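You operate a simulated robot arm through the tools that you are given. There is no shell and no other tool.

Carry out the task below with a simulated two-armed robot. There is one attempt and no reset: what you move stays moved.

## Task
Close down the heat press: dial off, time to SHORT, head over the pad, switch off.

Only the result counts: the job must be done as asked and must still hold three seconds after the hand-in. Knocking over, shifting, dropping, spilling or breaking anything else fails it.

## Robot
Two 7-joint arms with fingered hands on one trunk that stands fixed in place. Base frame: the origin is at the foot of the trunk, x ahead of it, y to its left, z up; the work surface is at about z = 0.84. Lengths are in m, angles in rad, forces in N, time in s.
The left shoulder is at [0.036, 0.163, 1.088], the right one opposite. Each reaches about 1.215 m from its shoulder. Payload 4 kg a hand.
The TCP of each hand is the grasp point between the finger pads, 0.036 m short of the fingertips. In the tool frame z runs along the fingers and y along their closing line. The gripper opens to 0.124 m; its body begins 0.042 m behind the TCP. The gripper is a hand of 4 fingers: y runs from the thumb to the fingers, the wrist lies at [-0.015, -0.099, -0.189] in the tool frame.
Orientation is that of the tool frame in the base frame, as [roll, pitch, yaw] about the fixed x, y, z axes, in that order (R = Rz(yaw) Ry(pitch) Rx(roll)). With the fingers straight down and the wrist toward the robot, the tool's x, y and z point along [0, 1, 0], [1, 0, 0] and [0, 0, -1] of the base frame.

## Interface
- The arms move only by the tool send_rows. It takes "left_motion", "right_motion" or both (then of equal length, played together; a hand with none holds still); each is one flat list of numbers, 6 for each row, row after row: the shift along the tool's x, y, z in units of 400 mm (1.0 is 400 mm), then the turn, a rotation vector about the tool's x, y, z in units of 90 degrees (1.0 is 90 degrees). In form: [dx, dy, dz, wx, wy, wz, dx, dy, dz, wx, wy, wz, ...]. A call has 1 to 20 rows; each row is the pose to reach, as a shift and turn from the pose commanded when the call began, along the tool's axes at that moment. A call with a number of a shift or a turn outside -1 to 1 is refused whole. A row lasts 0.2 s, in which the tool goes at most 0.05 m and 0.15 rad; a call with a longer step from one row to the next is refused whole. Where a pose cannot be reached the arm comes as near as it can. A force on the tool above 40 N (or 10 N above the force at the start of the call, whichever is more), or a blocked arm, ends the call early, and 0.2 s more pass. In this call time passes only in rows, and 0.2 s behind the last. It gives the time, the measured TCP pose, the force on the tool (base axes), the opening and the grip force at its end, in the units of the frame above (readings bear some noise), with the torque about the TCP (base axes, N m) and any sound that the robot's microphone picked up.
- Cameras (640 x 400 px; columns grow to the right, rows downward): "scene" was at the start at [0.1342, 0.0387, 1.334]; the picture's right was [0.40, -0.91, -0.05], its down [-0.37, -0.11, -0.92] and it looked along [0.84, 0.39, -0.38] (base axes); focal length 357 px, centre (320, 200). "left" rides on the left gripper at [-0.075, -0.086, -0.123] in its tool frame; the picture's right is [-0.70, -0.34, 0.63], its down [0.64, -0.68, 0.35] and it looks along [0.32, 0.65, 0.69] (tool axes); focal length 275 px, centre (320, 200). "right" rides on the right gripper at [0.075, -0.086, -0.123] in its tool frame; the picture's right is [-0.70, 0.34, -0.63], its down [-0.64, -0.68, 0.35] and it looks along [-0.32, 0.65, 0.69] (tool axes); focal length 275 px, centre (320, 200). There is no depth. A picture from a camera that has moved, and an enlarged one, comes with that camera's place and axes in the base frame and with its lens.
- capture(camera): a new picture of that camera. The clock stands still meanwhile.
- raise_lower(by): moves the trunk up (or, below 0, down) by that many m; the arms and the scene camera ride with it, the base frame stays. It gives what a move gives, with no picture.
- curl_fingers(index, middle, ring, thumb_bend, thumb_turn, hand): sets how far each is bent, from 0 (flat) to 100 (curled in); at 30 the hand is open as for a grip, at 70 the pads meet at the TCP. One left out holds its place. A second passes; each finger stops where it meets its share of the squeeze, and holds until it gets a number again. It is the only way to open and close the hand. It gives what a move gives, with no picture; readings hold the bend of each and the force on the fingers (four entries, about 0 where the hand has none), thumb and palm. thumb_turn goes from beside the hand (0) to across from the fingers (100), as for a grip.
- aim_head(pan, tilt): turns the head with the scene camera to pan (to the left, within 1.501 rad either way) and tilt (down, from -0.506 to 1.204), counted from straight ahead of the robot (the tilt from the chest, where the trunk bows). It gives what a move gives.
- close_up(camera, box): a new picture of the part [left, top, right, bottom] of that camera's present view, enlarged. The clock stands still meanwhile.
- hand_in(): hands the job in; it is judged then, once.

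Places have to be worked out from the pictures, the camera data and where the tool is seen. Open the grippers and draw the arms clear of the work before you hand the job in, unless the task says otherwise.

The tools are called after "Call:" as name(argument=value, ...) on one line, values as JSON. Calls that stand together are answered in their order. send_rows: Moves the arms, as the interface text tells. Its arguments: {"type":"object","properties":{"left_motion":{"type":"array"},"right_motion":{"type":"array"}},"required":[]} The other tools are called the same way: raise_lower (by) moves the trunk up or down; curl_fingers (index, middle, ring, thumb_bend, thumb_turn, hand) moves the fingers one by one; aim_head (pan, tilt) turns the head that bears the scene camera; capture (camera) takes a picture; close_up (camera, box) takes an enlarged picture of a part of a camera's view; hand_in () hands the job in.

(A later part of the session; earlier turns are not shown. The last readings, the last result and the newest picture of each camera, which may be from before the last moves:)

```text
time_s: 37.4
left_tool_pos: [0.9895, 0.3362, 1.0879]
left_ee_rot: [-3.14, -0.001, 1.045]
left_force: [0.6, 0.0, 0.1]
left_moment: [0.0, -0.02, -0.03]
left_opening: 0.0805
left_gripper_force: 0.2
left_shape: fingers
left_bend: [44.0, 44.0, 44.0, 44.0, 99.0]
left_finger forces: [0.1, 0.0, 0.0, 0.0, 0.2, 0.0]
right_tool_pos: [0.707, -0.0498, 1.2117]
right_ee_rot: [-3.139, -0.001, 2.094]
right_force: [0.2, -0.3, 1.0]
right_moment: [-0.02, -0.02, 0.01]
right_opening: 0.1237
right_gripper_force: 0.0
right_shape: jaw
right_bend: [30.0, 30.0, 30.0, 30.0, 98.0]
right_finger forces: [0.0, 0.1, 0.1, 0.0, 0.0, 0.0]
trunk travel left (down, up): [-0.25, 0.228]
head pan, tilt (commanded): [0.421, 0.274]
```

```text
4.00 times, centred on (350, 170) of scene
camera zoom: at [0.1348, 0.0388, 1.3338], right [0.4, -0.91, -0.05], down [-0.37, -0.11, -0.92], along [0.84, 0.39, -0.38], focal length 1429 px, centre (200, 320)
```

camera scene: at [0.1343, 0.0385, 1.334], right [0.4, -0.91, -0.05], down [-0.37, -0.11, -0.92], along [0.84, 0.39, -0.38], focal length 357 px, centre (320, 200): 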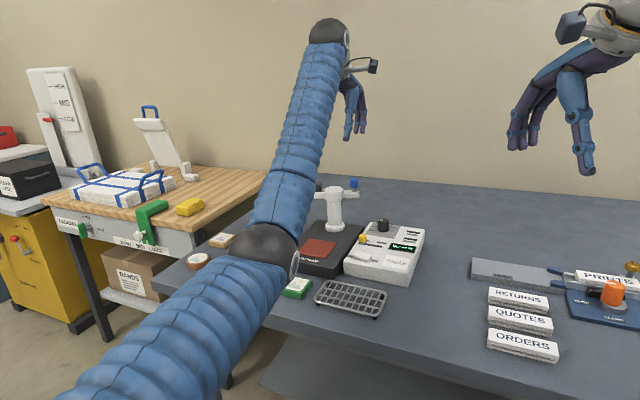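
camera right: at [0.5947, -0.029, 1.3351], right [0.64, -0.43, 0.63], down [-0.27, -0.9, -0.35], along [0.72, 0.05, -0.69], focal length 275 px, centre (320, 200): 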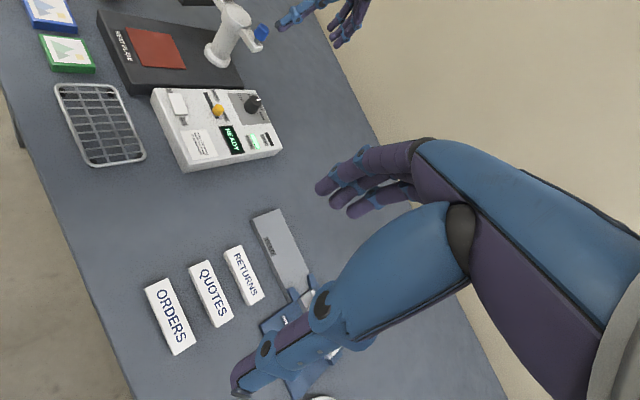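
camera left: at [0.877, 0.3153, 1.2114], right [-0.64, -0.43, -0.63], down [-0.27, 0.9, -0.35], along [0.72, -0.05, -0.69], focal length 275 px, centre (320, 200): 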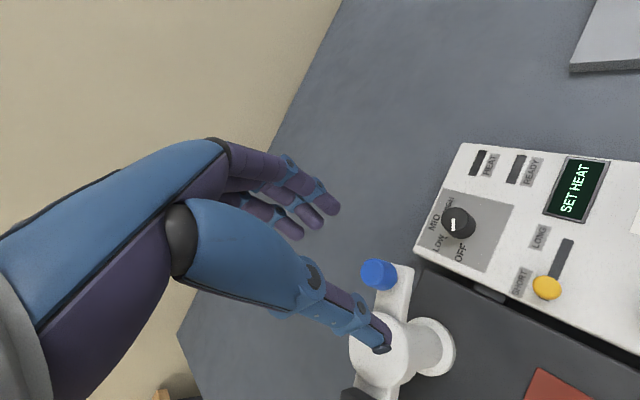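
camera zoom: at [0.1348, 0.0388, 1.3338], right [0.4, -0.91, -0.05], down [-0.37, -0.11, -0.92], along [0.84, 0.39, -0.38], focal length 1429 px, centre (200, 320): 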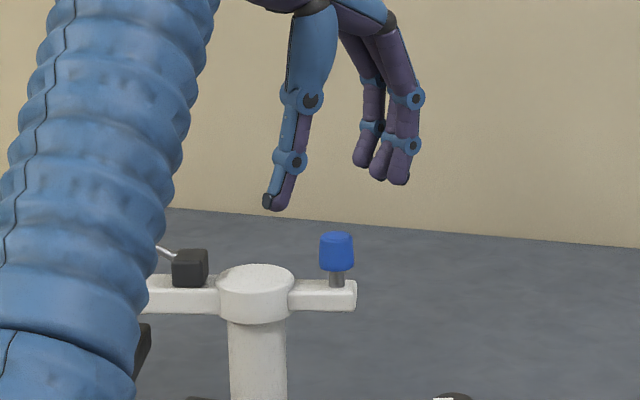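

The knob lies under the grasp point to within a few millimetres. I'll descend so the tips sit level with the blue knob.

Call:
send_rows(left_motion=[0, 0, 0.05, 0, 0, 0, 0, 0, 0.1, 0, 0, 0, 0, 0, 0.133, 0, 0, 0])

Call:
close_up(camera="left", box=[240, 180, 440, 340])

Call:
close_up(camera="right", box=[200, 0, 320, 90])

Call:
close_up(camera="scene", box=[300, 120, 400, 220])

```text
time_s: 38.2
left_tool_pos: [0.9889, 0.336, 1.0367]
left_ee_rot: [3.141, -0.001, 1.047]
left_force: [0.6, -0.3, 0.2]
left_moment: [0.0, 0.01, -0.02]
left_opening: 0.0804
left_gripper_force: 0.0
left_shape: fingers
left_bend: [44.0, 44.0, 44.0, 44.0, 99.0]
left_finger forces: [0.0, 0.0, 0.0, 0.0, 0.0, 0.1]
right_tool_pos: [0.7072, -0.0496, 1.2124]
right_ee_rot: [-3.139, -0.001, 2.094]
right_force: [-0.1, -0.5, 0.8]
right_moment: [-0.03, 0.03, -0.01]
right_opening: 0.1238
right_gripper_force: 0.1
right_shape: jaw
right_bend: [30.0, 30.0, 30.0, 30.0, 98.0]
right_finger forces: [0.0, 0.0, 0.0, 0.0, 0.0, 0.0]
trunk travel left (down, up): [-0.25, 0.228]
head pan, tilt (commanded): [0.421, 0.274]
```

```text
2.50 times, centred on (340, 260) of left
camera zoom: at [0.8763, 0.3147, 1.1593], right [-0.64, -0.43, -0.63], down [-0.27, 0.9, -0.35], along [0.72, -0.05, -0.69], focal length 688 px, centre (270, 50)
```

zoom: 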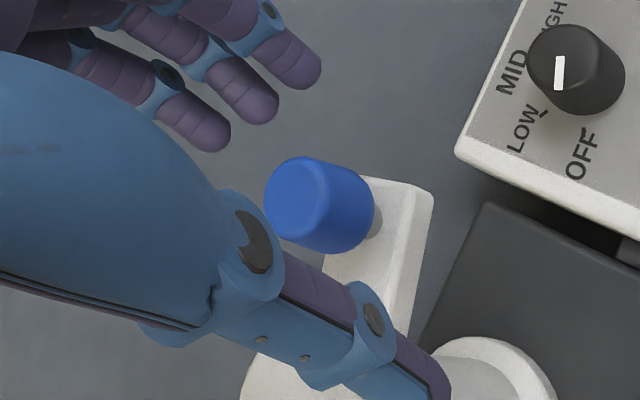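

```text
4.44 times, centred on (260, 45) of right
camera zoom: at [0.5942, -0.0282, 1.3355], right [0.64, -0.43, 0.63], down [-0.27, -0.9, -0.35], along [0.72, 0.05, -0.69], focal length 1224 px, centre (587, 889)
```

zoom: 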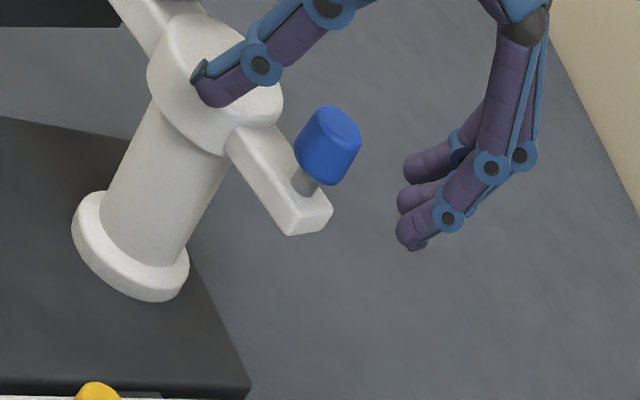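

```text
4.00 times, centred on (350, 170) of scene
camera zoom: at [0.1346, 0.0388, 1.3339], right [0.4, -0.91, -0.05], down [-0.37, -0.11, -0.92], along [0.84, 0.39, -0.38], focal length 1429 px, centre (200, 320)
```

zoom: 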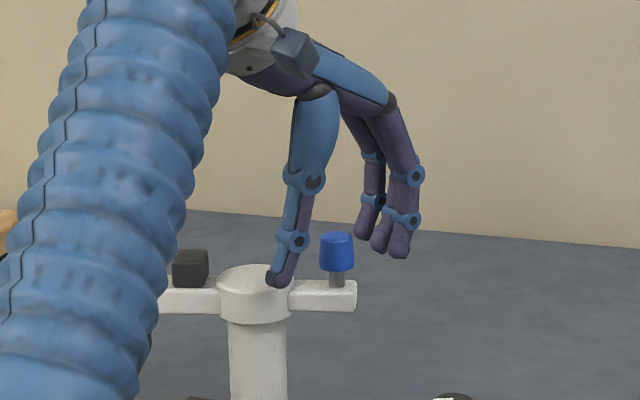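

The knob is centred on the tool axis to within a millimetre or so. I'll close thumb and fingers gently around it.

Call:
curl_fingers(hand="left", index=70, middle=70, ring=60, thumb_bend=66)

Call:
close_up(camera="left", box=[240, 180, 440, 340])

Call:
close_up(camera="right", box=[200, 0, 320, 90])

```text
time_s: 39.2
left_tool_pos: [0.9885, 0.3361, 1.0372]
left_ee_rot: [3.14, -0.001, 1.047]
left_force: [1.9, -2.1, 1.1]
left_moment: [-0.09, -0.21, 0.0]
left_opening: 0.0217
left_gripper_force: 8.7
left_shape: fingers
left_bend: [66.0, 65.0, 60.0, 64.0, 100.0]
left_finger forces: [4.4, 6.6, 0.0, 0.1, 7.6, 0.0]
right_tool_pos: [0.7066, -0.0506, 1.2128]
right_ee_rot: [-3.14, 0.0, 2.094]
right_force: [0.2, 0.6, -0.2]
right_moment: [0.0, 0.0, -0.01]
right_opening: 0.1238
right_gripper_force: 0.1
right_shape: jaw
right_bend: [30.0, 30.0, 30.0, 30.0, 98.0]
right_finger forces: [0.0, 0.0, 0.1, 0.1, 0.0, 0.0]
trunk travel left (down, up): [-0.25, 0.228]
head pan, tilt (commanded): [0.421, 0.274]
```

```text
2.50 times, centred on (340, 260) of left
camera zoom: at [0.876, 0.3142, 1.1599], right [-0.64, -0.43, -0.63], down [-0.27, 0.9, -0.35], along [0.72, -0.05, -0.69], focal length 688 px, centre (270, 50)
```

zoom: 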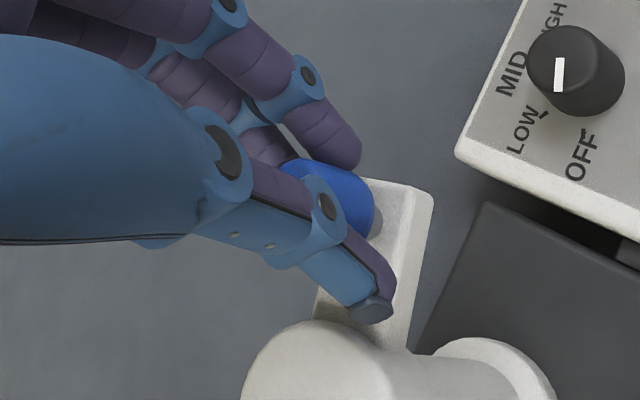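

```text
4.44 times, centred on (260, 45) of right
camera zoom: at [0.594, -0.0287, 1.3356], right [0.64, -0.44, 0.63], down [-0.27, -0.9, -0.35], along [0.72, 0.05, -0.69], focal length 1224 px, centre (587, 889)
```

zoom: 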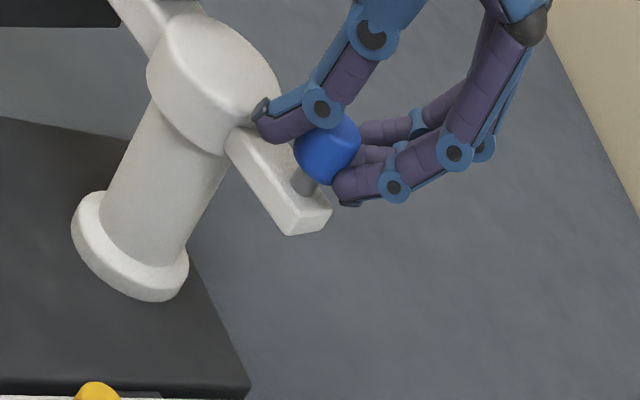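

The blue knob is held with about 7 N on each side. I'll swing it 16° counter-clockwise about the post axis as a trial, turning the hand with it.

Call:
send_rows(left_motion=[0.01007, 0.00835, 0, 0, 0, -0.0611, 0.02091, 0.01571, 0, 0, 0, -0.1222, 0.03133, 0.02147, 0, 0, 0, -0.1778])

Call:
close_up(camera="right", box=[140, 0, 340, 120])

Call:
close_up(camera="left", box=[240, 180, 440, 340])

```text
time_s: 40.0
left_tool_pos: [1.0014, 0.3416, 1.0371]
left_ee_rot: [3.14, -0.002, 1.328]
left_force: [2.3, -4.3, 5.9]
left_moment: [-0.17, -0.21, -0.02]
left_opening: 0.0219
left_gripper_force: 10.7
left_shape: fingers
left_bend: [66.0, 66.0, 60.0, 64.0, 100.0]
left_finger forces: [5.8, 6.1, 0.0, 0.0, 8.8, 0.0]
right_tool_pos: [0.7065, -0.0522, 1.2135]
right_ee_rot: [-3.141, -0.002, 2.094]
right_force: [0.2, 0.8, -0.4]
right_moment: [0.0, -0.03, -0.01]
right_opening: 0.1238
right_gripper_force: 0.1
right_shape: jaw
right_bend: [30.0, 30.0, 30.0, 30.0, 98.0]
right_finger forces: [0.1, 0.1, 0.0, 0.1, 0.0, 0.1]
trunk travel left (down, up): [-0.25, 0.228]
head pan, tilt (commanded): [0.421, 0.274]
```

```text
3.20 times, centred on (240, 60) of right
camera zoom: at [0.5937, -0.0291, 1.3358], right [0.64, -0.44, 0.63], down [-0.27, -0.9, -0.35], along [0.72, 0.05, -0.69], focal length 881 px, centre (576, 648)
```

zoom: 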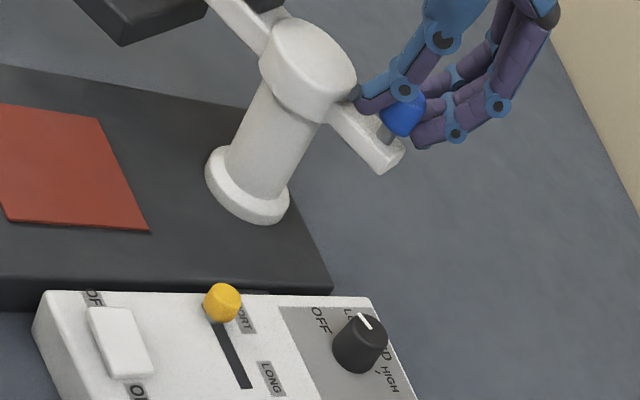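

```text
2.50 times, centred on (340, 260) of left
camera zoom: at [0.9006, 0.2898, 1.1594], right [-0.49, -0.59, -0.63], down [-0.51, 0.79, -0.35], along [0.71, 0.15, -0.69], focal length 688 px, centre (270, 50)
```

zoom: 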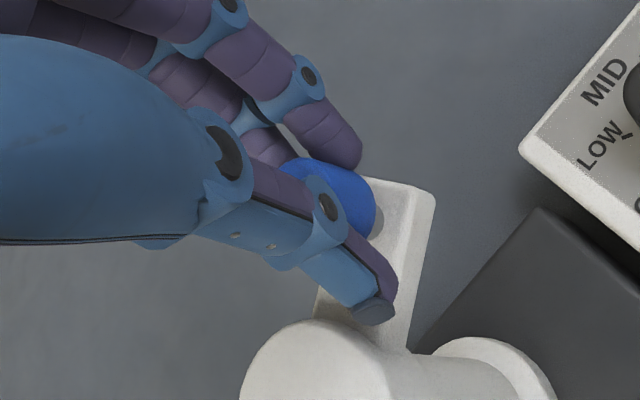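

The arm swings freely with the hand. I'll continue another 40° along the arc.

Call:
send_rows(left_motion=[0.01492, 0.01183, 0, 0, 0, -0.0889, 0.03133, 0.02147, 0, 0, 0, -0.1778, 0.04893, 0.02873, 0, 0, 0, -0.2667, 0.06737, 0.03347, 0, 0, 0, -0.3556, 0.08629, 0.0356, 0, 0, 0, -0.4444])

Call:
capture(camera="right")

Call:
capture(camera="left")

Call:
capture(camera="scene")

```text
time_s: 41.2
left_tool_pos: [1.0236, 0.3721, 1.037]
left_ee_rot: [3.14, -0.001, 2.028]
left_force: [15.8, -4.8, 10.5]
left_moment: [-0.05, -0.63, -0.07]
left_opening: 0.0222
left_gripper_force: 11.5
left_shape: fingers
left_bend: [64.0, 65.0, 60.0, 65.0, 100.0]
left_finger forces: [10.9, 7.1, 0.0, 0.0, 5.3, 0.0]
right_tool_pos: [0.7066, -0.0509, 1.2128]
right_ee_rot: [-3.141, -0.002, 2.095]
right_force: [0.5, -0.6, -0.7]
right_moment: [-0.02, -0.02, 0.0]
right_opening: 0.1238
right_gripper_force: 0.1
right_shape: jaw
right_bend: [30.0, 30.0, 30.0, 30.0, 98.0]
right_finger forces: [0.0, 0.1, 0.1, 0.1, 0.0, 0.1]
trunk travel left (down, up): [-0.25, 0.228]
head pan, tilt (commanded): [0.421, 0.274]
```

```text
taken
camera right: at [0.5944, -0.029, 1.3355], right [0.64, -0.44, 0.63], down [-0.27, -0.9, -0.35], along [0.72, 0.05, -0.69], focal length 275 px, centre (320, 200)
```

right: 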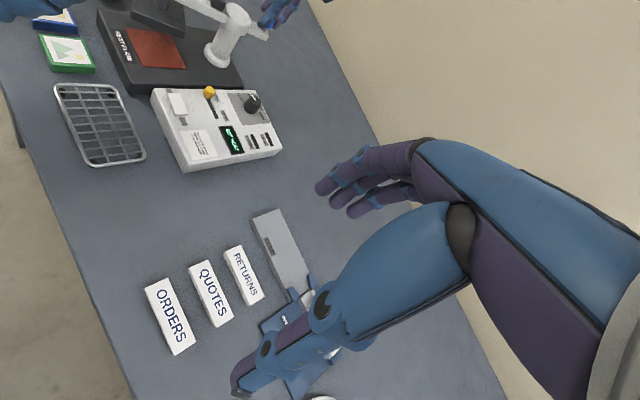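

```text
taken
camera left: at [0.9796, 0.2671, 1.1591], right [0.01, -0.77, -0.63], down [-0.9, 0.28, -0.35], along [0.44, 0.57, -0.69], focal length 275 px, centre (320, 200)
```

left: 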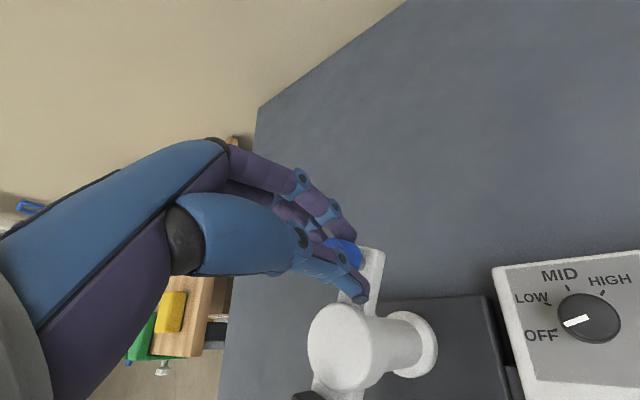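

```text
taken
camera scene: at [0.1348, 0.0378, 1.334], right [0.41, -0.91, -0.05], down [-0.37, -0.11, -0.92], along [0.84, 0.39, -0.38], focal length 357 px, centre (320, 200)
```

scene: 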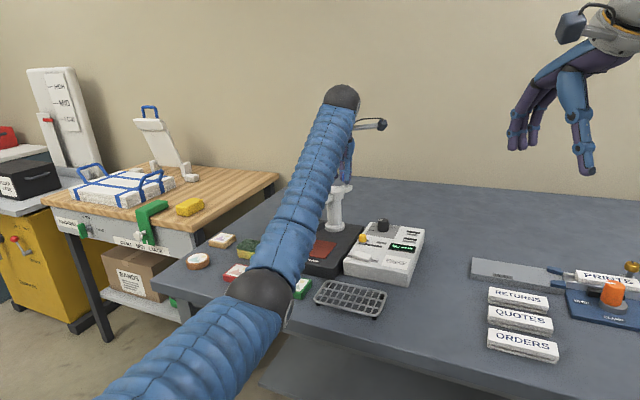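

The lateral load grew to about 16 N in +x, so the true arc lies 1–2 mm further out. I'll continue 8° with a small outward correction and check the head against the pad.

Call:
send_rows(left_motion=[0.006, 0.01, 0, 0, 0, -0.044, 0.013, 0.0178, 0, 0, 0, -0.0889])

Call:
close_up(camera="right", box=[80, 0, 300, 120])

Call:
capture(camera="left")

```text
time_s: 41.8
left_tool_pos: [1.0263, 0.3819, 1.0377]
left_ee_rot: [3.14, 0.0, 2.168]
left_force: [9.7, -1.5, 10.6]
left_moment: [0.07, -0.47, 0.0]
left_opening: 0.0218
left_gripper_force: 10.5
left_shape: fingers
left_bend: [64.0, 65.0, 60.0, 65.0, 100.0]
left_finger forces: [8.7, 6.7, 0.0, 0.0, 7.3, 0.1]
right_tool_pos: [0.7063, -0.0506, 1.2134]
right_ee_rot: [3.142, -0.001, 2.094]
right_force: [-1.0, -0.1, 0.1]
right_moment: [0.02, 0.01, -0.01]
right_opening: 0.1237
right_gripper_force: 0.0
right_shape: jaw
right_bend: [30.0, 30.0, 30.0, 30.0, 98.0]
right_finger forces: [0.0, 0.0, 0.0, 0.0, 0.1, 0.0]
trunk travel left (down, up): [-0.25, 0.228]
head pan, tilt (commanded): [0.421, 0.274]
```

```text
2.91 times, centred on (190, 60) of right
camera zoom: at [0.5936, -0.0287, 1.3358], right [0.64, -0.43, 0.63], down [-0.27, -0.9, -0.35], along [0.72, 0.05, -0.69], focal length 801 px, centre (698, 607)
```

zoom: 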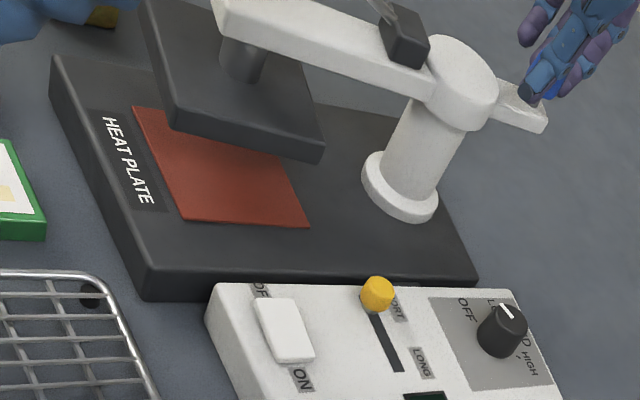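

```text
taken
camera left: at [0.998, 0.2717, 1.159], right [0.11, -0.77, -0.63], down [-0.93, 0.15, -0.35], along [0.36, 0.63, -0.69], focal length 275 px, centre (320, 200)
```

left: 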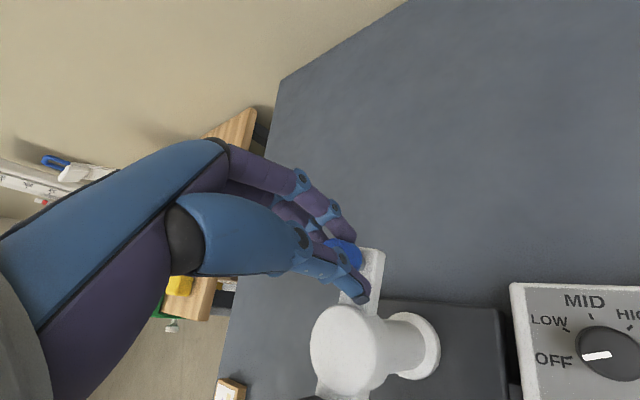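

The head is nearly over the pad, about 8° short. I'll make the last 8° along the arc.

Call:
send_rows(left_motion=[0.007, 0.008, 0, 0, 0, -0.044, 0.0138, 0.0154, 0, 0, 0, -0.0889])

Call:
close_up(camera="right", box=[80, 0, 300, 120])

Call:
capture(camera="left")

```text
time_s: 42.4
left_tool_pos: [1.0292, 0.3888, 1.0364]
left_ee_rot: [-3.141, -0.001, 2.307]
left_force: [2.2, -0.8, 4.6]
left_moment: [0.08, -0.18, 0.05]
left_opening: 0.0218
left_gripper_force: 11.1
left_shape: fingers
left_bend: [65.0, 66.0, 60.0, 64.0, 100.0]
left_finger forces: [5.9, 6.5, 0.0, 0.0, 9.1, 0.0]
right_tool_pos: [0.7057, -0.0508, 1.2128]
right_ee_rot: [-3.141, 0.0, 2.095]
right_force: [0.1, 0.0, -0.4]
right_moment: [0.01, 0.03, 0.01]
right_opening: 0.1237
right_gripper_force: 0.1
right_shape: jaw
right_bend: [30.0, 30.0, 30.0, 30.0, 98.0]
right_finger forces: [0.1, 0.0, 0.0, 0.0, 0.1, 0.0]
trunk travel left (down, up): [-0.25, 0.228]
head pan, tilt (commanded): [0.421, 0.274]
```

```text
2.91 times, centred on (190, 60) of right
camera zoom: at [0.5936, -0.0284, 1.3356], right [0.64, -0.43, 0.63], down [-0.27, -0.9, -0.35], along [0.72, 0.05, -0.69], focal length 801 px, centre (698, 607)
```

zoom: 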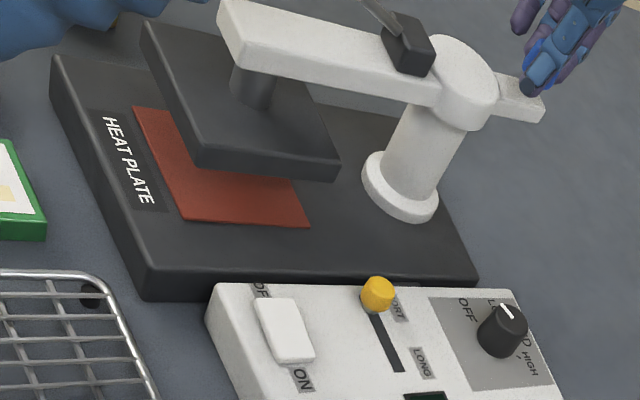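

```text
taken
camera left: at [1.0162, 0.2771, 1.1594], right [0.22, -0.74, -0.63], down [-0.94, 0.02, -0.34], along [0.27, 0.67, -0.69], focal length 275 px, centre (320, 200)
```

left: 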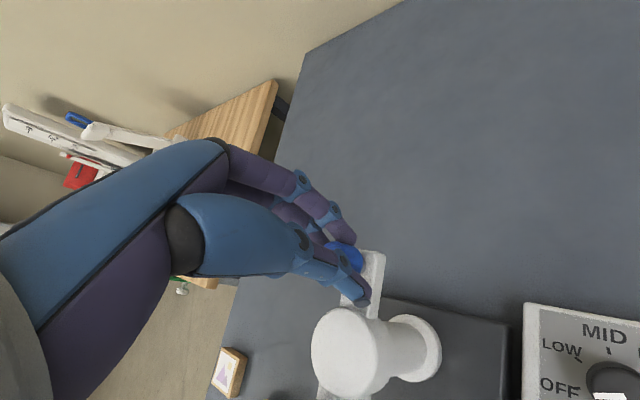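

The head now looks aligned with the pad edges. I'll zoom in to measure the head block against the pad.

Call:
close_up(camera="right", box=[110, 0, 220, 90])

Call:
close_up(camera="scene", box=[260, 150, 440, 300])

```text
4.44 times, centred on (165, 45) of right
camera zoom: at [0.5936, -0.0284, 1.3356], right [0.64, -0.43, 0.63], down [-0.27, -0.9, -0.35], along [0.72, 0.05, -0.69], focal length 1224 px, centre (1009, 889)
```

zoom: 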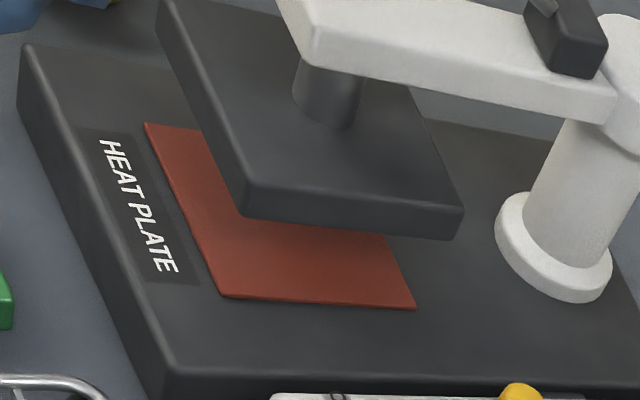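

```text
2.67 times, centred on (350, 225) of scene
camera zoom: at [0.134, 0.0384, 1.3339], right [0.41, -0.91, -0.05], down [-0.37, -0.11, -0.92], along [0.84, 0.39, -0.38], focal length 953 px, centre (240, 133)
```

zoom: 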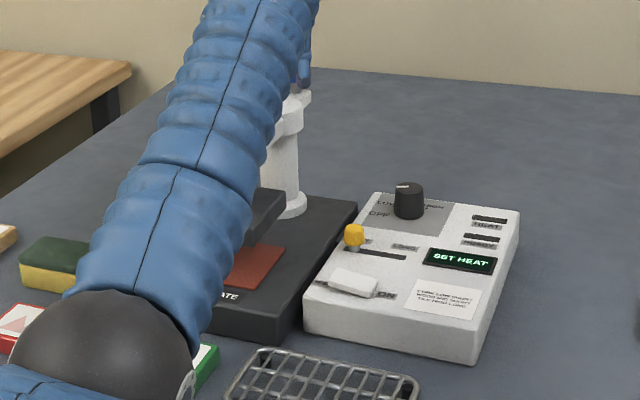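

The head block's near edge is parallel to the pad and the arm points straight to −x over the plate. I'll release the knob and lift straight up.

Call:
curl_fingers(hand="left", index=46, middle=46, ring=46, thumb_bend=46)

Call:
send_rows(left_motion=[0, 0, -0.06, 0, 0, 0, 0, 0, -0.14, 0, 0, 0, 0, 0, -0.24, 0, 0, 0, 0, 0, -0.34, 0, 0, 0])

Call:
capture(camera="left")

Call:
capture(camera="right")

```text
time_s: 43.4
left_tool_pos: [1.0301, 0.389, 1.0378]
left_ee_rot: [3.14, 0.0, 2.303]
left_force: [0.2, -0.8, -0.4]
left_moment: [0.02, 0.02, -0.02]
left_opening: 0.0743
left_gripper_force: 0.0
left_shape: fingers
left_bend: [46.0, 46.0, 46.0, 46.0, 100.0]
left_finger forces: [0.0, 0.0, 0.0, 0.0, 0.0, 0.0]
right_tool_pos: [0.7063, -0.0504, 1.214]
right_ee_rot: [3.14, 0.0, 2.096]
right_force: [-0.2, -0.4, -0.1]
right_moment: [0.0, -0.01, 0.01]
right_opening: 0.1238
right_gripper_force: 0.0
right_shape: jaw
right_bend: [30.0, 30.0, 30.0, 30.0, 98.0]
right_finger forces: [0.0, 0.0, 0.0, 0.0, 0.0, 0.0]
trunk travel left (down, up): [-0.25, 0.228]
head pan, tilt (commanded): [0.421, 0.274]
```

```text
time_s: 44.4
left_tool_pos: [1.0321, 0.3895, 1.174]
left_ee_rot: [-3.141, 0.0, 2.303]
left_force: [-0.7, -0.1, -0.2]
left_moment: [-0.01, 0.0, 0.0]
left_opening: 0.074
left_gripper_force: 0.0
left_shape: fingers
left_bend: [46.0, 46.0, 46.0, 46.0, 100.0]
left_finger forces: [0.0, 0.0, 0.0, 0.0, 0.0, 0.0]
right_tool_pos: [0.7058, -0.0515, 1.2147]
right_ee_rot: [-3.14, -0.001, 2.095]
right_force: [-0.3, 0.2, 0.7]
right_moment: [0.03, 0.0, -0.03]
right_opening: 0.1239
right_gripper_force: 0.0
right_shape: jaw
right_bend: [30.0, 30.0, 30.0, 30.0, 98.0]
right_finger forces: [0.0, 0.1, 0.0, 0.1, 0.1, 0.1]
trunk travel left (down, up): [-0.25, 0.228]
head pan, tilt (commanded): [0.421, 0.274]
```

```text
taken
camera left: at [1.0181, 0.2767, 1.296], right [0.22, -0.74, -0.63], down [-0.94, 0.02, -0.35], along [0.27, 0.67, -0.69], focal length 275 px, centre (320, 200)
```

left: 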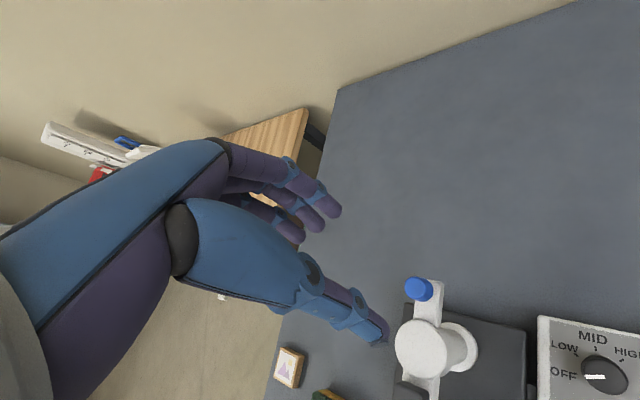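

```text
taken
camera right: at [0.5927, -0.029, 1.3365], right [0.64, -0.44, 0.63], down [-0.27, -0.9, -0.35], along [0.72, 0.05, -0.69], focal length 275 px, centre (320, 200)
```

right: 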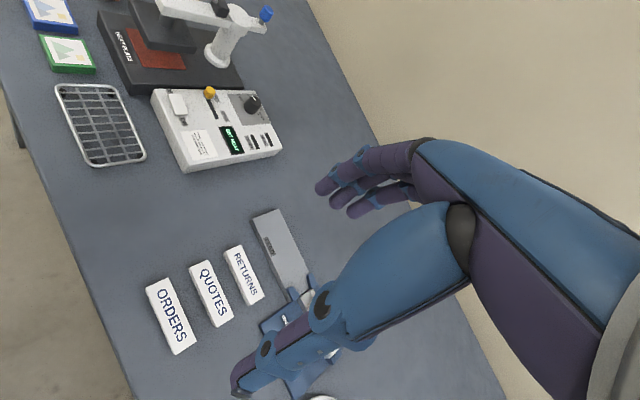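

The press stays put after release. I'll raise the left hand and return it to its starting area so the press is unobstructed.

Call:
send_rows(left_motion=[0.03, -0.02, -0.08, 0, 0, 0.0, 0.1, -0.06, -0.16, 0, 0, 0.04, 0.18, -0.11, -0.19, 0, 0, 0.08, 0.27, -0.16, -0.19, 0, 0, 0.13, 0.36, -0.21, -0.19, 0, 0, 0.18, 0.45, -0.26, -0.19, 0, 0, 0.23, 0.55, -0.31, -0.19, 0, 0, 0.28, 0.65, -0.36, -0.19, 0, 0, 0.33, 0.74, -0.41, -0.19, 0, 0, 0.38, 0.83, -0.46, -0.19, 0, 0, 0.43, 0.925, -0.512, -0.19, 0, 0, 0.467])

Call:
capture(camera="scene")

Call:
capture(camera="left")

Call:
close_up(camera="scene", box=[260, 150, 440, 300])

```text
time_s: 46.8
left_tool_pos: [0.626, 0.5276, 1.2491]
left_ee_rot: [3.142, 0.0, 1.572]
left_force: [0.0, 0.5, 0.0]
left_moment: [-0.03, -0.05, 0.01]
left_opening: 0.0742
left_gripper_force: 0.1
left_shape: fingers
left_bend: [46.0, 46.0, 46.0, 46.0, 100.0]
left_finger forces: [0.1, 0.1, 0.0, 0.1, 0.0, 0.0]
right_tool_pos: [0.7055, -0.051, 1.2156]
right_ee_rot: [3.142, 0.001, 2.093]
right_force: [0.3, 0.1, 0.2]
right_moment: [-0.01, 0.0, 0.01]
right_opening: 0.1238
right_gripper_force: 0.0
right_shape: jaw
right_bend: [30.0, 30.0, 30.0, 30.0, 98.0]
right_finger forces: [0.0, 0.0, 0.0, 0.0, 0.0, 0.1]
trunk travel left (down, up): [-0.25, 0.228]
head pan, tilt (commanded): [0.421, 0.274]
```

```text
taken
camera scene: at [0.1329, 0.0389, 1.3343], right [0.4, -0.91, -0.05], down [-0.36, -0.11, -0.92], along [0.84, 0.39, -0.38], focal length 357 px, centre (320, 200)
```

scene: 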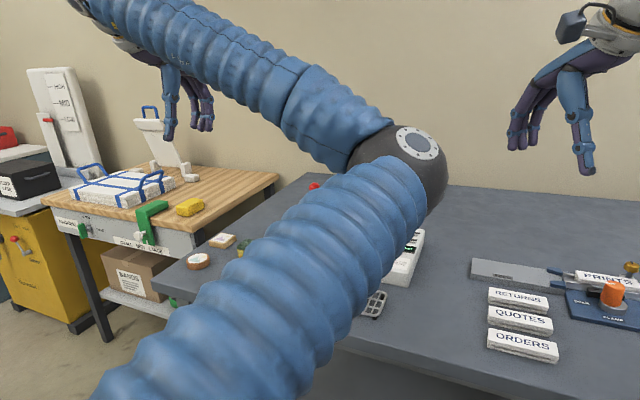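

```text
taken
camera left: at [0.5395, 0.4537, 1.3712], right [-0.34, -0.7, -0.63], down [-0.68, 0.65, -0.35], along [0.65, 0.31, -0.69], focal length 275 px, centre (320, 200)
```

left: 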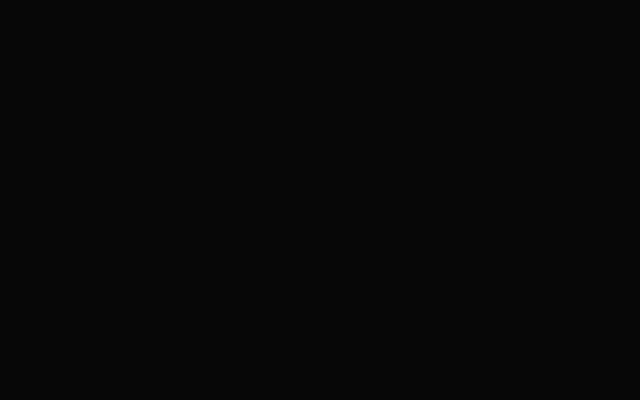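

```text
2.67 times, centred on (350, 225) of scene
camera zoom: at [0.1329, 0.0389, 1.3343], right [0.4, -0.91, -0.05], down [-0.36, -0.11, -0.92], along [0.84, 0.39, -0.38], focal length 953 px, centre (240, 133)
```

zoom: 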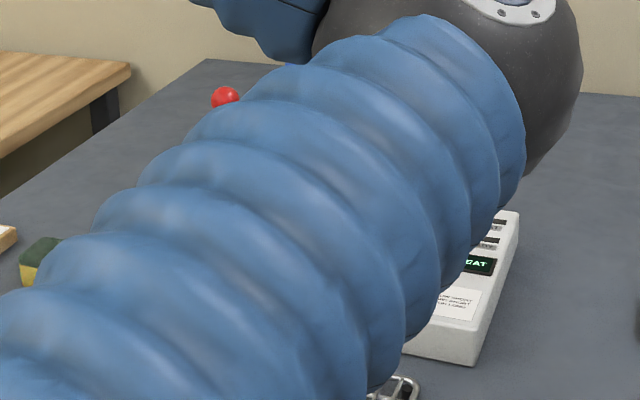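

The left elbow folded inward in front of the head camera, which blocks my view. I'll yaw the left hand clockwise and shift it outward a little to coax the elbow back out.

Call:
send_rows(left_motion=[0.03, -0.02, 0, 0, 0, 0.08, 0.06, -0.04, 0, 0, 0, 0.16, 0.09, -0.06, 0, 0, 0, 0.24, 0.12, -0.08, 0, 0, 0, 0.32, 0.15, -0.1, 0, 0, 0, 0.4, 0.18, -0.12, 0, 0, 0, 0.48])

Call:
capture(camera="scene")

```text
time_s: 48.2
left_tool_pos: [0.583, 0.5987, 1.2491]
left_ee_rot: [3.141, -0.001, 0.816]
left_force: [-0.1, 0.0, 0.3]
left_moment: [0.0, -0.01, 0.01]
left_opening: 0.0743
left_gripper_force: 0.0
left_shape: fingers
left_bend: [46.0, 46.0, 46.0, 46.0, 100.0]
left_finger forces: [0.0, 0.0, 0.0, 0.0, 0.0, 0.0]
right_tool_pos: [0.7051, -0.0493, 1.2132]
right_ee_rot: [-3.141, 0.0, 2.095]
right_force: [-0.5, 0.0, -0.1]
right_moment: [-0.01, -0.02, -0.02]
right_opening: 0.1238
right_gripper_force: 0.0
right_shape: jaw
right_bend: [30.0, 30.0, 30.0, 30.0, 98.0]
right_finger forces: [0.0, 0.0, 0.0, 0.0, 0.0, 0.0]
trunk travel left (down, up): [-0.25, 0.228]
head pan, tilt (commanded): [0.421, 0.274]
```

```text
taken
camera scene: at [0.1335, 0.0392, 1.3341], right [0.4, -0.91, -0.05], down [-0.37, -0.11, -0.92], along [0.84, 0.39, -0.38], focal length 357 px, centre (320, 200)
```

scene: 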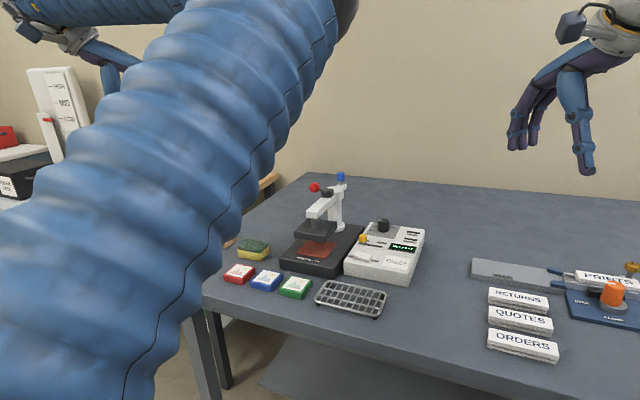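

The elbow rose and the press is visible again. I'll zoom on it to verify the head position and controls.

Call:
close_up(camera="scene", box=[260, 150, 440, 300])

Call:
close_up(camera="scene", box=[280, 165, 370, 285])

Call:
close_up(camera="right", box=[90, 0, 290, 120])

```text
2.67 times, centred on (350, 225) of scene
camera zoom: at [0.1335, 0.0392, 1.3341], right [0.4, -0.91, -0.05], down [-0.37, -0.11, -0.92], along [0.84, 0.39, -0.38], focal length 953 px, centre (240, 133)
```

zoom: 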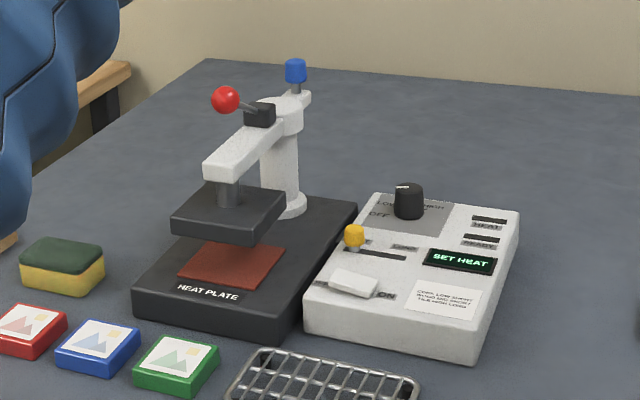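

```text
3.33 times, centred on (325, 225) of scene
camera zoom: at [0.1335, 0.0392, 1.3341], right [0.4, -0.91, -0.05], down [-0.37, -0.11, -0.92], along [0.84, 0.39, -0.38], focal length 1191 px, centre (303, 117)
```

zoom: 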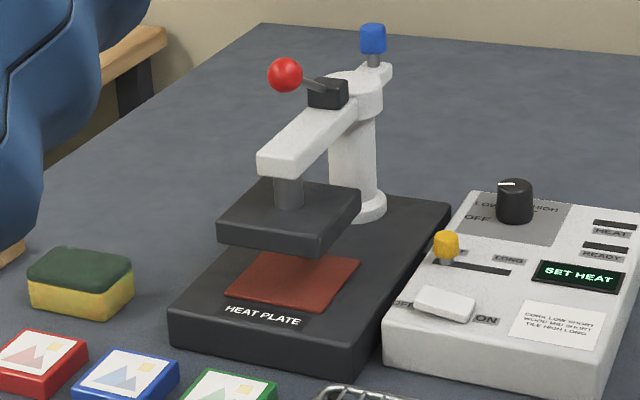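

```text
3.20 times, centred on (190, 60) of right
camera zoom: at [0.5929, -0.0279, 1.3363], right [0.64, -0.43, 0.63], down [-0.27, -0.9, -0.35], along [0.72, 0.05, -0.69], focal length 881 px, centre (736, 648)
```

zoom: 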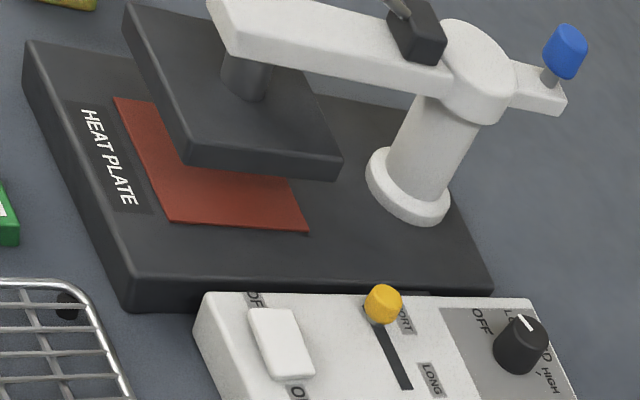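

The head block (centre about 0.852, 0.392) sits squarely over the pad (0.852, 0.391), with its edges aligned to about 1°. Now the switch: I'll shape the right hand into a pointing index finger and look at it.

Call:
curl_fingers(hand="right", index=40, middle=95, ring=95, thumb_bend=80, thumb_turn=60)

Call:
capture(camera="right")

Call:
close_up(camera="scene", box=[480, 0, 640, 180])

```text
time_s: 49.2
left_tool_pos: [0.583, 0.5987, 1.2499]
left_ee_rot: [3.142, 0.0, 0.817]
left_force: [-0.2, 0.5, -0.5]
left_moment: [0.02, 0.01, -0.02]
left_opening: 0.0743
left_gripper_force: 0.0
left_shape: fingers
left_bend: [46.0, 46.0, 46.0, 46.0, 100.0]
left_finger forces: [0.1, 0.0, 0.0, 0.2, 0.0, 0.0]
right_tool_pos: [0.7056, -0.0503, 1.2132]
right_ee_rot: [-3.141, 0.002, 2.096]
right_force: [0.1, 0.1, 0.1]
right_moment: [-0.01, -0.01, -0.02]
right_opening: 0.0456
right_gripper_force: 0.0
right_shape: fingers
right_bend: [40.0, 95.0, 95.0, 80.0, 62.0]
right_finger forces: [0.0, 0.0, 0.0, 0.0, 0.0, 0.0]
trunk travel left (down, up): [-0.25, 0.228]
head pan, tilt (commanded): [0.421, 0.274]
```

```text
taken
camera right: at [0.5938, -0.0284, 1.3357], right [0.64, -0.43, 0.63], down [-0.27, -0.9, -0.35], along [0.72, 0.05, -0.69], focal length 275 px, centre (320, 200)
```

right: 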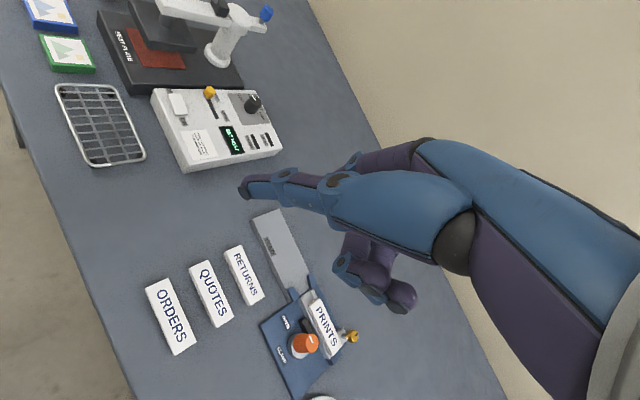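

```text
2.22 times, centred on (560, 90) of scene
camera zoom: at [0.1342, 0.0385, 1.334], right [0.4, -0.91, -0.05], down [-0.37, -0.11, -0.92], along [0.84, 0.39, -0.38], focal length 794 px, centre (-213, 444)
```

zoom: 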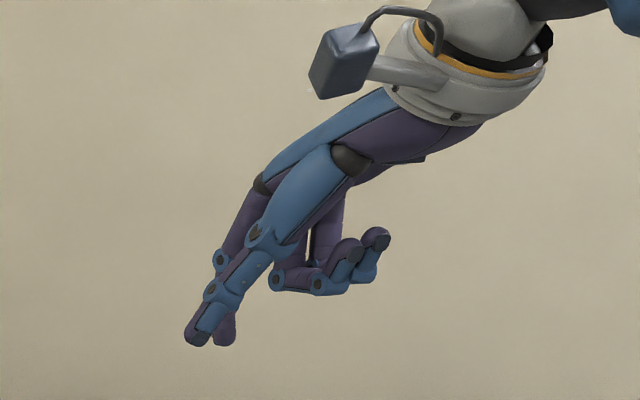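

Middle and ring fold well out of the way. I'll bring index and thumb together as a two-finger point at the TCP instead.

Call:
curl_fingers(hand="right", index=68, middle=98, ring=98, thumb_bend=66, thumb_turn=100)

Call:
capture(camera="right")

Call:
close_up(camera="scene", box=[480, 0, 640, 180])

```text
time_s: 50.2
left_tool_pos: [0.583, 0.5996, 1.2491]
left_ee_rot: [3.14, 0.001, 0.818]
left_force: [0.1, -0.4, -0.2]
left_moment: [0.03, 0.01, 0.0]
left_opening: 0.0744
left_gripper_force: 0.0
left_shape: fingers
left_bend: [46.0, 46.0, 46.0, 46.0, 100.0]
left_finger forces: [0.0, 0.0, 0.0, 0.0, 0.1, 0.1]
right_tool_pos: [0.7061, -0.0515, 1.2122]
right_ee_rot: [-3.141, 0.0, 2.095]
right_force: [0.0, 0.0, -0.2]
right_moment: [0.01, 0.0, 0.01]
right_opening: 0.0104
right_gripper_force: 0.1
right_shape: fingers
right_bend: [68.0, 98.0, 98.0, 66.0, 100.0]
right_finger forces: [0.0, 0.1, 0.1, 0.0, 0.0, 0.0]
trunk travel left (down, up): [-0.25, 0.228]
head pan, tilt (commanded): [0.421, 0.274]
```

```text
taken
camera right: at [0.5939, -0.0284, 1.3356], right [0.64, -0.43, 0.63], down [-0.27, -0.9, -0.35], along [0.72, 0.05, -0.69], focal length 275 px, centre (320, 200)
```

right: 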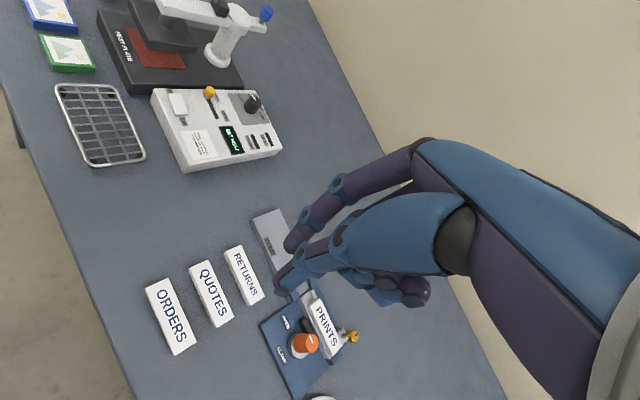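

```text
2.22 times, centred on (560, 90) of scene
camera zoom: at [0.1343, 0.0385, 1.334], right [0.4, -0.91, -0.05], down [-0.37, -0.11, -0.92], along [0.84, 0.39, -0.38], focal length 794 px, centre (-213, 444)
```

zoom: 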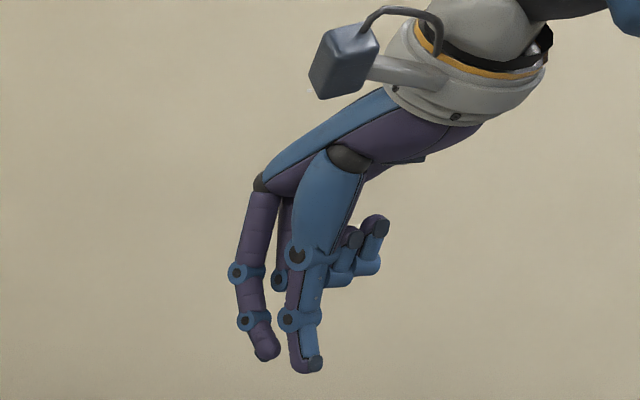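

Index tip sits at about tool (0.009, 0.010, 0.036) with the curled fingers well above. I'll bring the right hand, yawed to 105°, over the OFF end of the rocker at about z = 1.05, clear of the press head.

Call:
send_rows(right_motion=[0.04, 0.05, 0.08, 0, 0, 0.02, 0.09, 0.112, 0.16, 0, 0, 0.04, 0.14, 0.174, 0.24, 0, 0, 0.06, 0.19, 0.236, 0.32, 0, 0, 0.08, 0.25, 0.31, 0.37, 0, 0, 0.1, 0.32, 0.395, 0.4, 0, 0, 0.12, 0.39, 0.483, 0.4, 0, 0, 0.14, 0.46, 0.57, 0.4, 0, 0, 0.155, 0.5, 0.62, 0.4, 0, 0, 0.16, 0.5368, 0.6653, 0.4, 0, 0, 0.167])

Call:
capture(camera="right")

Call:
capture(camera="scene")

```text
time_s: 52.4
left_tool_pos: [0.5825, 0.5994, 1.2489]
left_ee_rot: [-3.141, 0.001, 0.817]
left_force: [1.0, 0.6, -0.4]
left_moment: [-0.03, -0.01, -0.01]
left_opening: 0.0747
left_gripper_force: 0.1
left_shape: fingers
left_bend: [46.0, 46.0, 46.0, 46.0, 100.0]
left_finger forces: [0.0, 0.0, 0.1, 0.0, 0.0, 0.0]
right_tool_pos: [0.8282, 0.27, 1.0498]
right_ee_rot: [-3.14, 0.001, 1.831]
right_force: [-0.4, 1.0, 0.3]
right_moment: [-0.04, -0.04, 0.0]
right_opening: 0.0101
right_gripper_force: 0.1
right_shape: fingers
right_bend: [68.0, 98.0, 98.0, 66.0, 100.0]
right_finger forces: [0.0, 0.0, 0.1, 0.1, 0.0, 0.0]
trunk travel left (down, up): [-0.25, 0.228]
head pan, tilt (commanded): [0.421, 0.274]
```

```text
taken
camera right: at [0.726, 0.3198, 1.1732], right [0.5, -0.59, 0.63], down [-0.49, -0.8, -0.35], along [0.71, -0.14, -0.69], focal length 275 px, centre (320, 200)
```

right: 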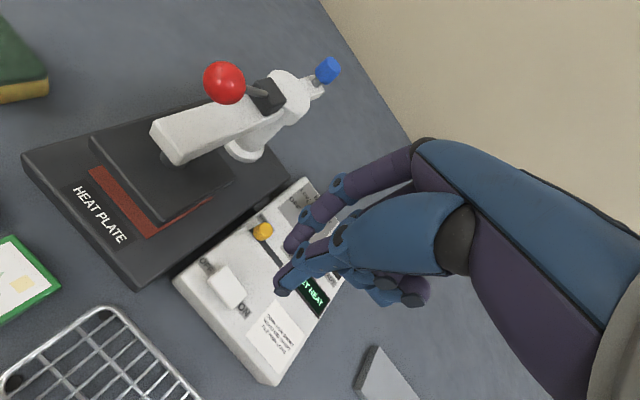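

```text
taken
camera scene: at [0.1343, 0.0398, 1.3339], right [0.4, -0.91, -0.05], down [-0.37, -0.11, -0.92], along [0.84, 0.39, -0.38], focal length 357 px, centre (320, 200)
```

scene: 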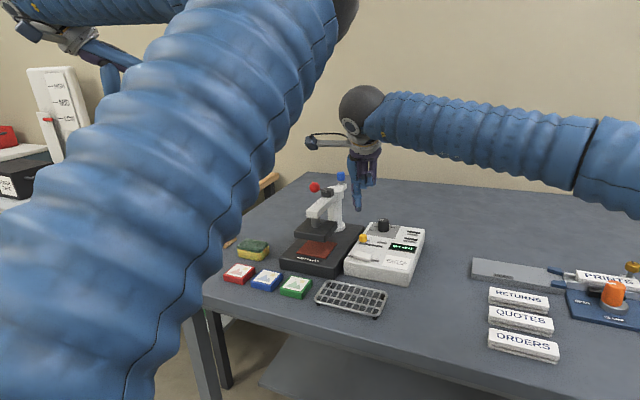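

The right hand hovers above the rocker with the press head well clear. I'll zoom to fix the rocker position from this closer view.

Call:
close_up(camera="right", box=[180, 230, 300, 330])

Call:
close_up(camera="scene", box=[320, 130, 430, 290])

```text
4.00 times, centred on (240, 280) of right
camera zoom: at [0.726, 0.3198, 1.1732], right [0.5, -0.59, 0.63], down [-0.49, -0.8, -0.35], along [0.71, -0.14, -0.69], focal length 1101 px, centre (640, -120)
```

zoom: 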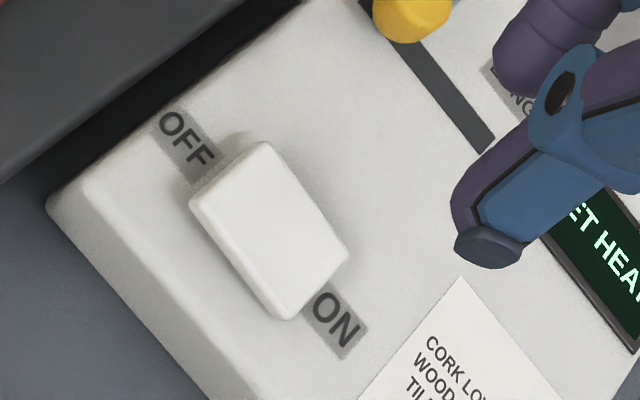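

```text
2.50 times, centred on (375, 210) of scene
camera zoom: at [0.1343, 0.0398, 1.3339], right [0.4, -0.91, -0.05], down [-0.37, -0.11, -0.92], along [0.84, 0.39, -0.38], focal length 893 px, centre (182, 175)
```

zoom: 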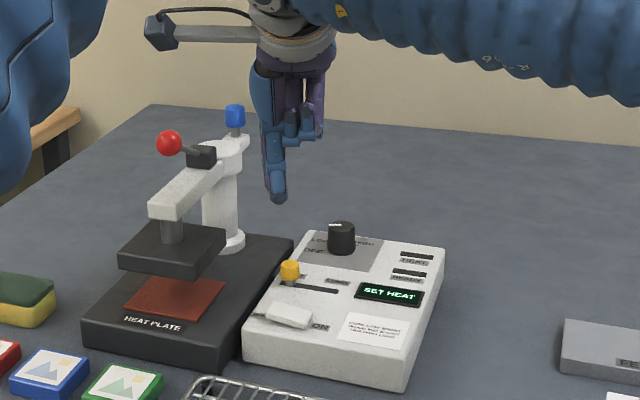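

The rocker spans y ≈ 0.245–0.285 at x ≈ 0.8345, and the index tip is lined up over (0.8355, 0.2815). I'll descend to just above it.

Call:
send_rows(right_motion=[0, 0, 0.08, 0, 0, 0, 0, 0, 0.16, 0, 0, 0, 0, 0, 0.23, 0, 0, 0, 0, 0, 0.28, 0, 0, 0])

Call:
capture(camera="right")

Call:
close_up(camera="scene", box=[330, 190, 430, 290])

```text
time_s: 53.4
left_tool_pos: [0.584, 0.5975, 1.2478]
left_ee_rot: [3.14, -0.001, 0.816]
left_force: [-0.7, -0.5, 0.0]
left_moment: [-0.01, -0.01, -0.01]
left_opening: 0.0743
left_gripper_force: 0.1
left_shape: fingers
left_bend: [46.0, 46.0, 46.0, 46.0, 100.0]
left_finger forces: [0.0, 0.1, 0.0, 0.1, 0.1, 0.0]
right_tool_pos: [0.8289, 0.2711, 0.938]
right_ee_rot: [-3.14, -0.002, 1.834]
right_force: [-0.6, 0.0, 1.0]
right_moment: [0.04, -0.02, 0.0]
right_opening: 0.0101
right_gripper_force: 0.0
right_shape: fingers
right_bend: [68.0, 98.0, 98.0, 66.0, 100.0]
right_finger forces: [0.0, 0.0, 0.0, 0.1, 0.0, 0.1]
trunk travel left (down, up): [-0.25, 0.228]
head pan, tilt (commanded): [0.421, 0.274]
```

```text
taken
camera right: at [0.7259, 0.3202, 1.0612], right [0.51, -0.59, 0.63], down [-0.49, -0.8, -0.35], along [0.71, -0.14, -0.69], focal length 275 px, centre (320, 200)
```

right: 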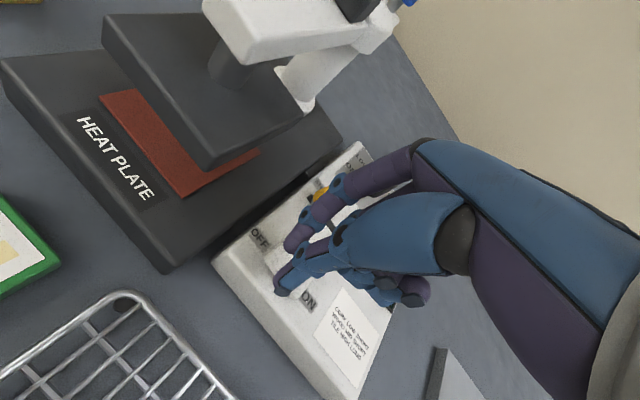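

```text
4.00 times, centred on (380, 240) of scene
camera zoom: at [0.1347, 0.0387, 1.3339], right [0.4, -0.91, -0.05], down [-0.37, -0.11, -0.92], along [0.84, 0.39, -0.38], focal length 1429 px, centre (80, 40)
```

zoom: 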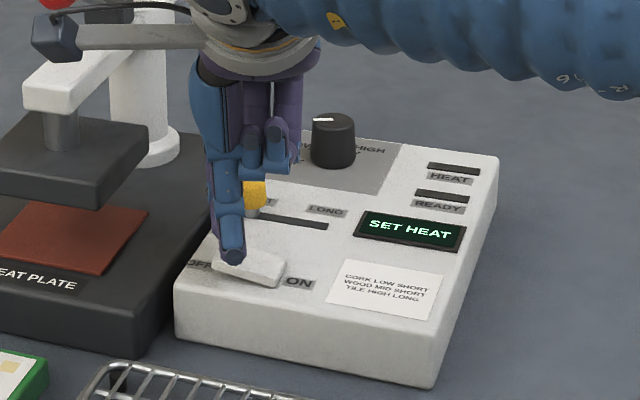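

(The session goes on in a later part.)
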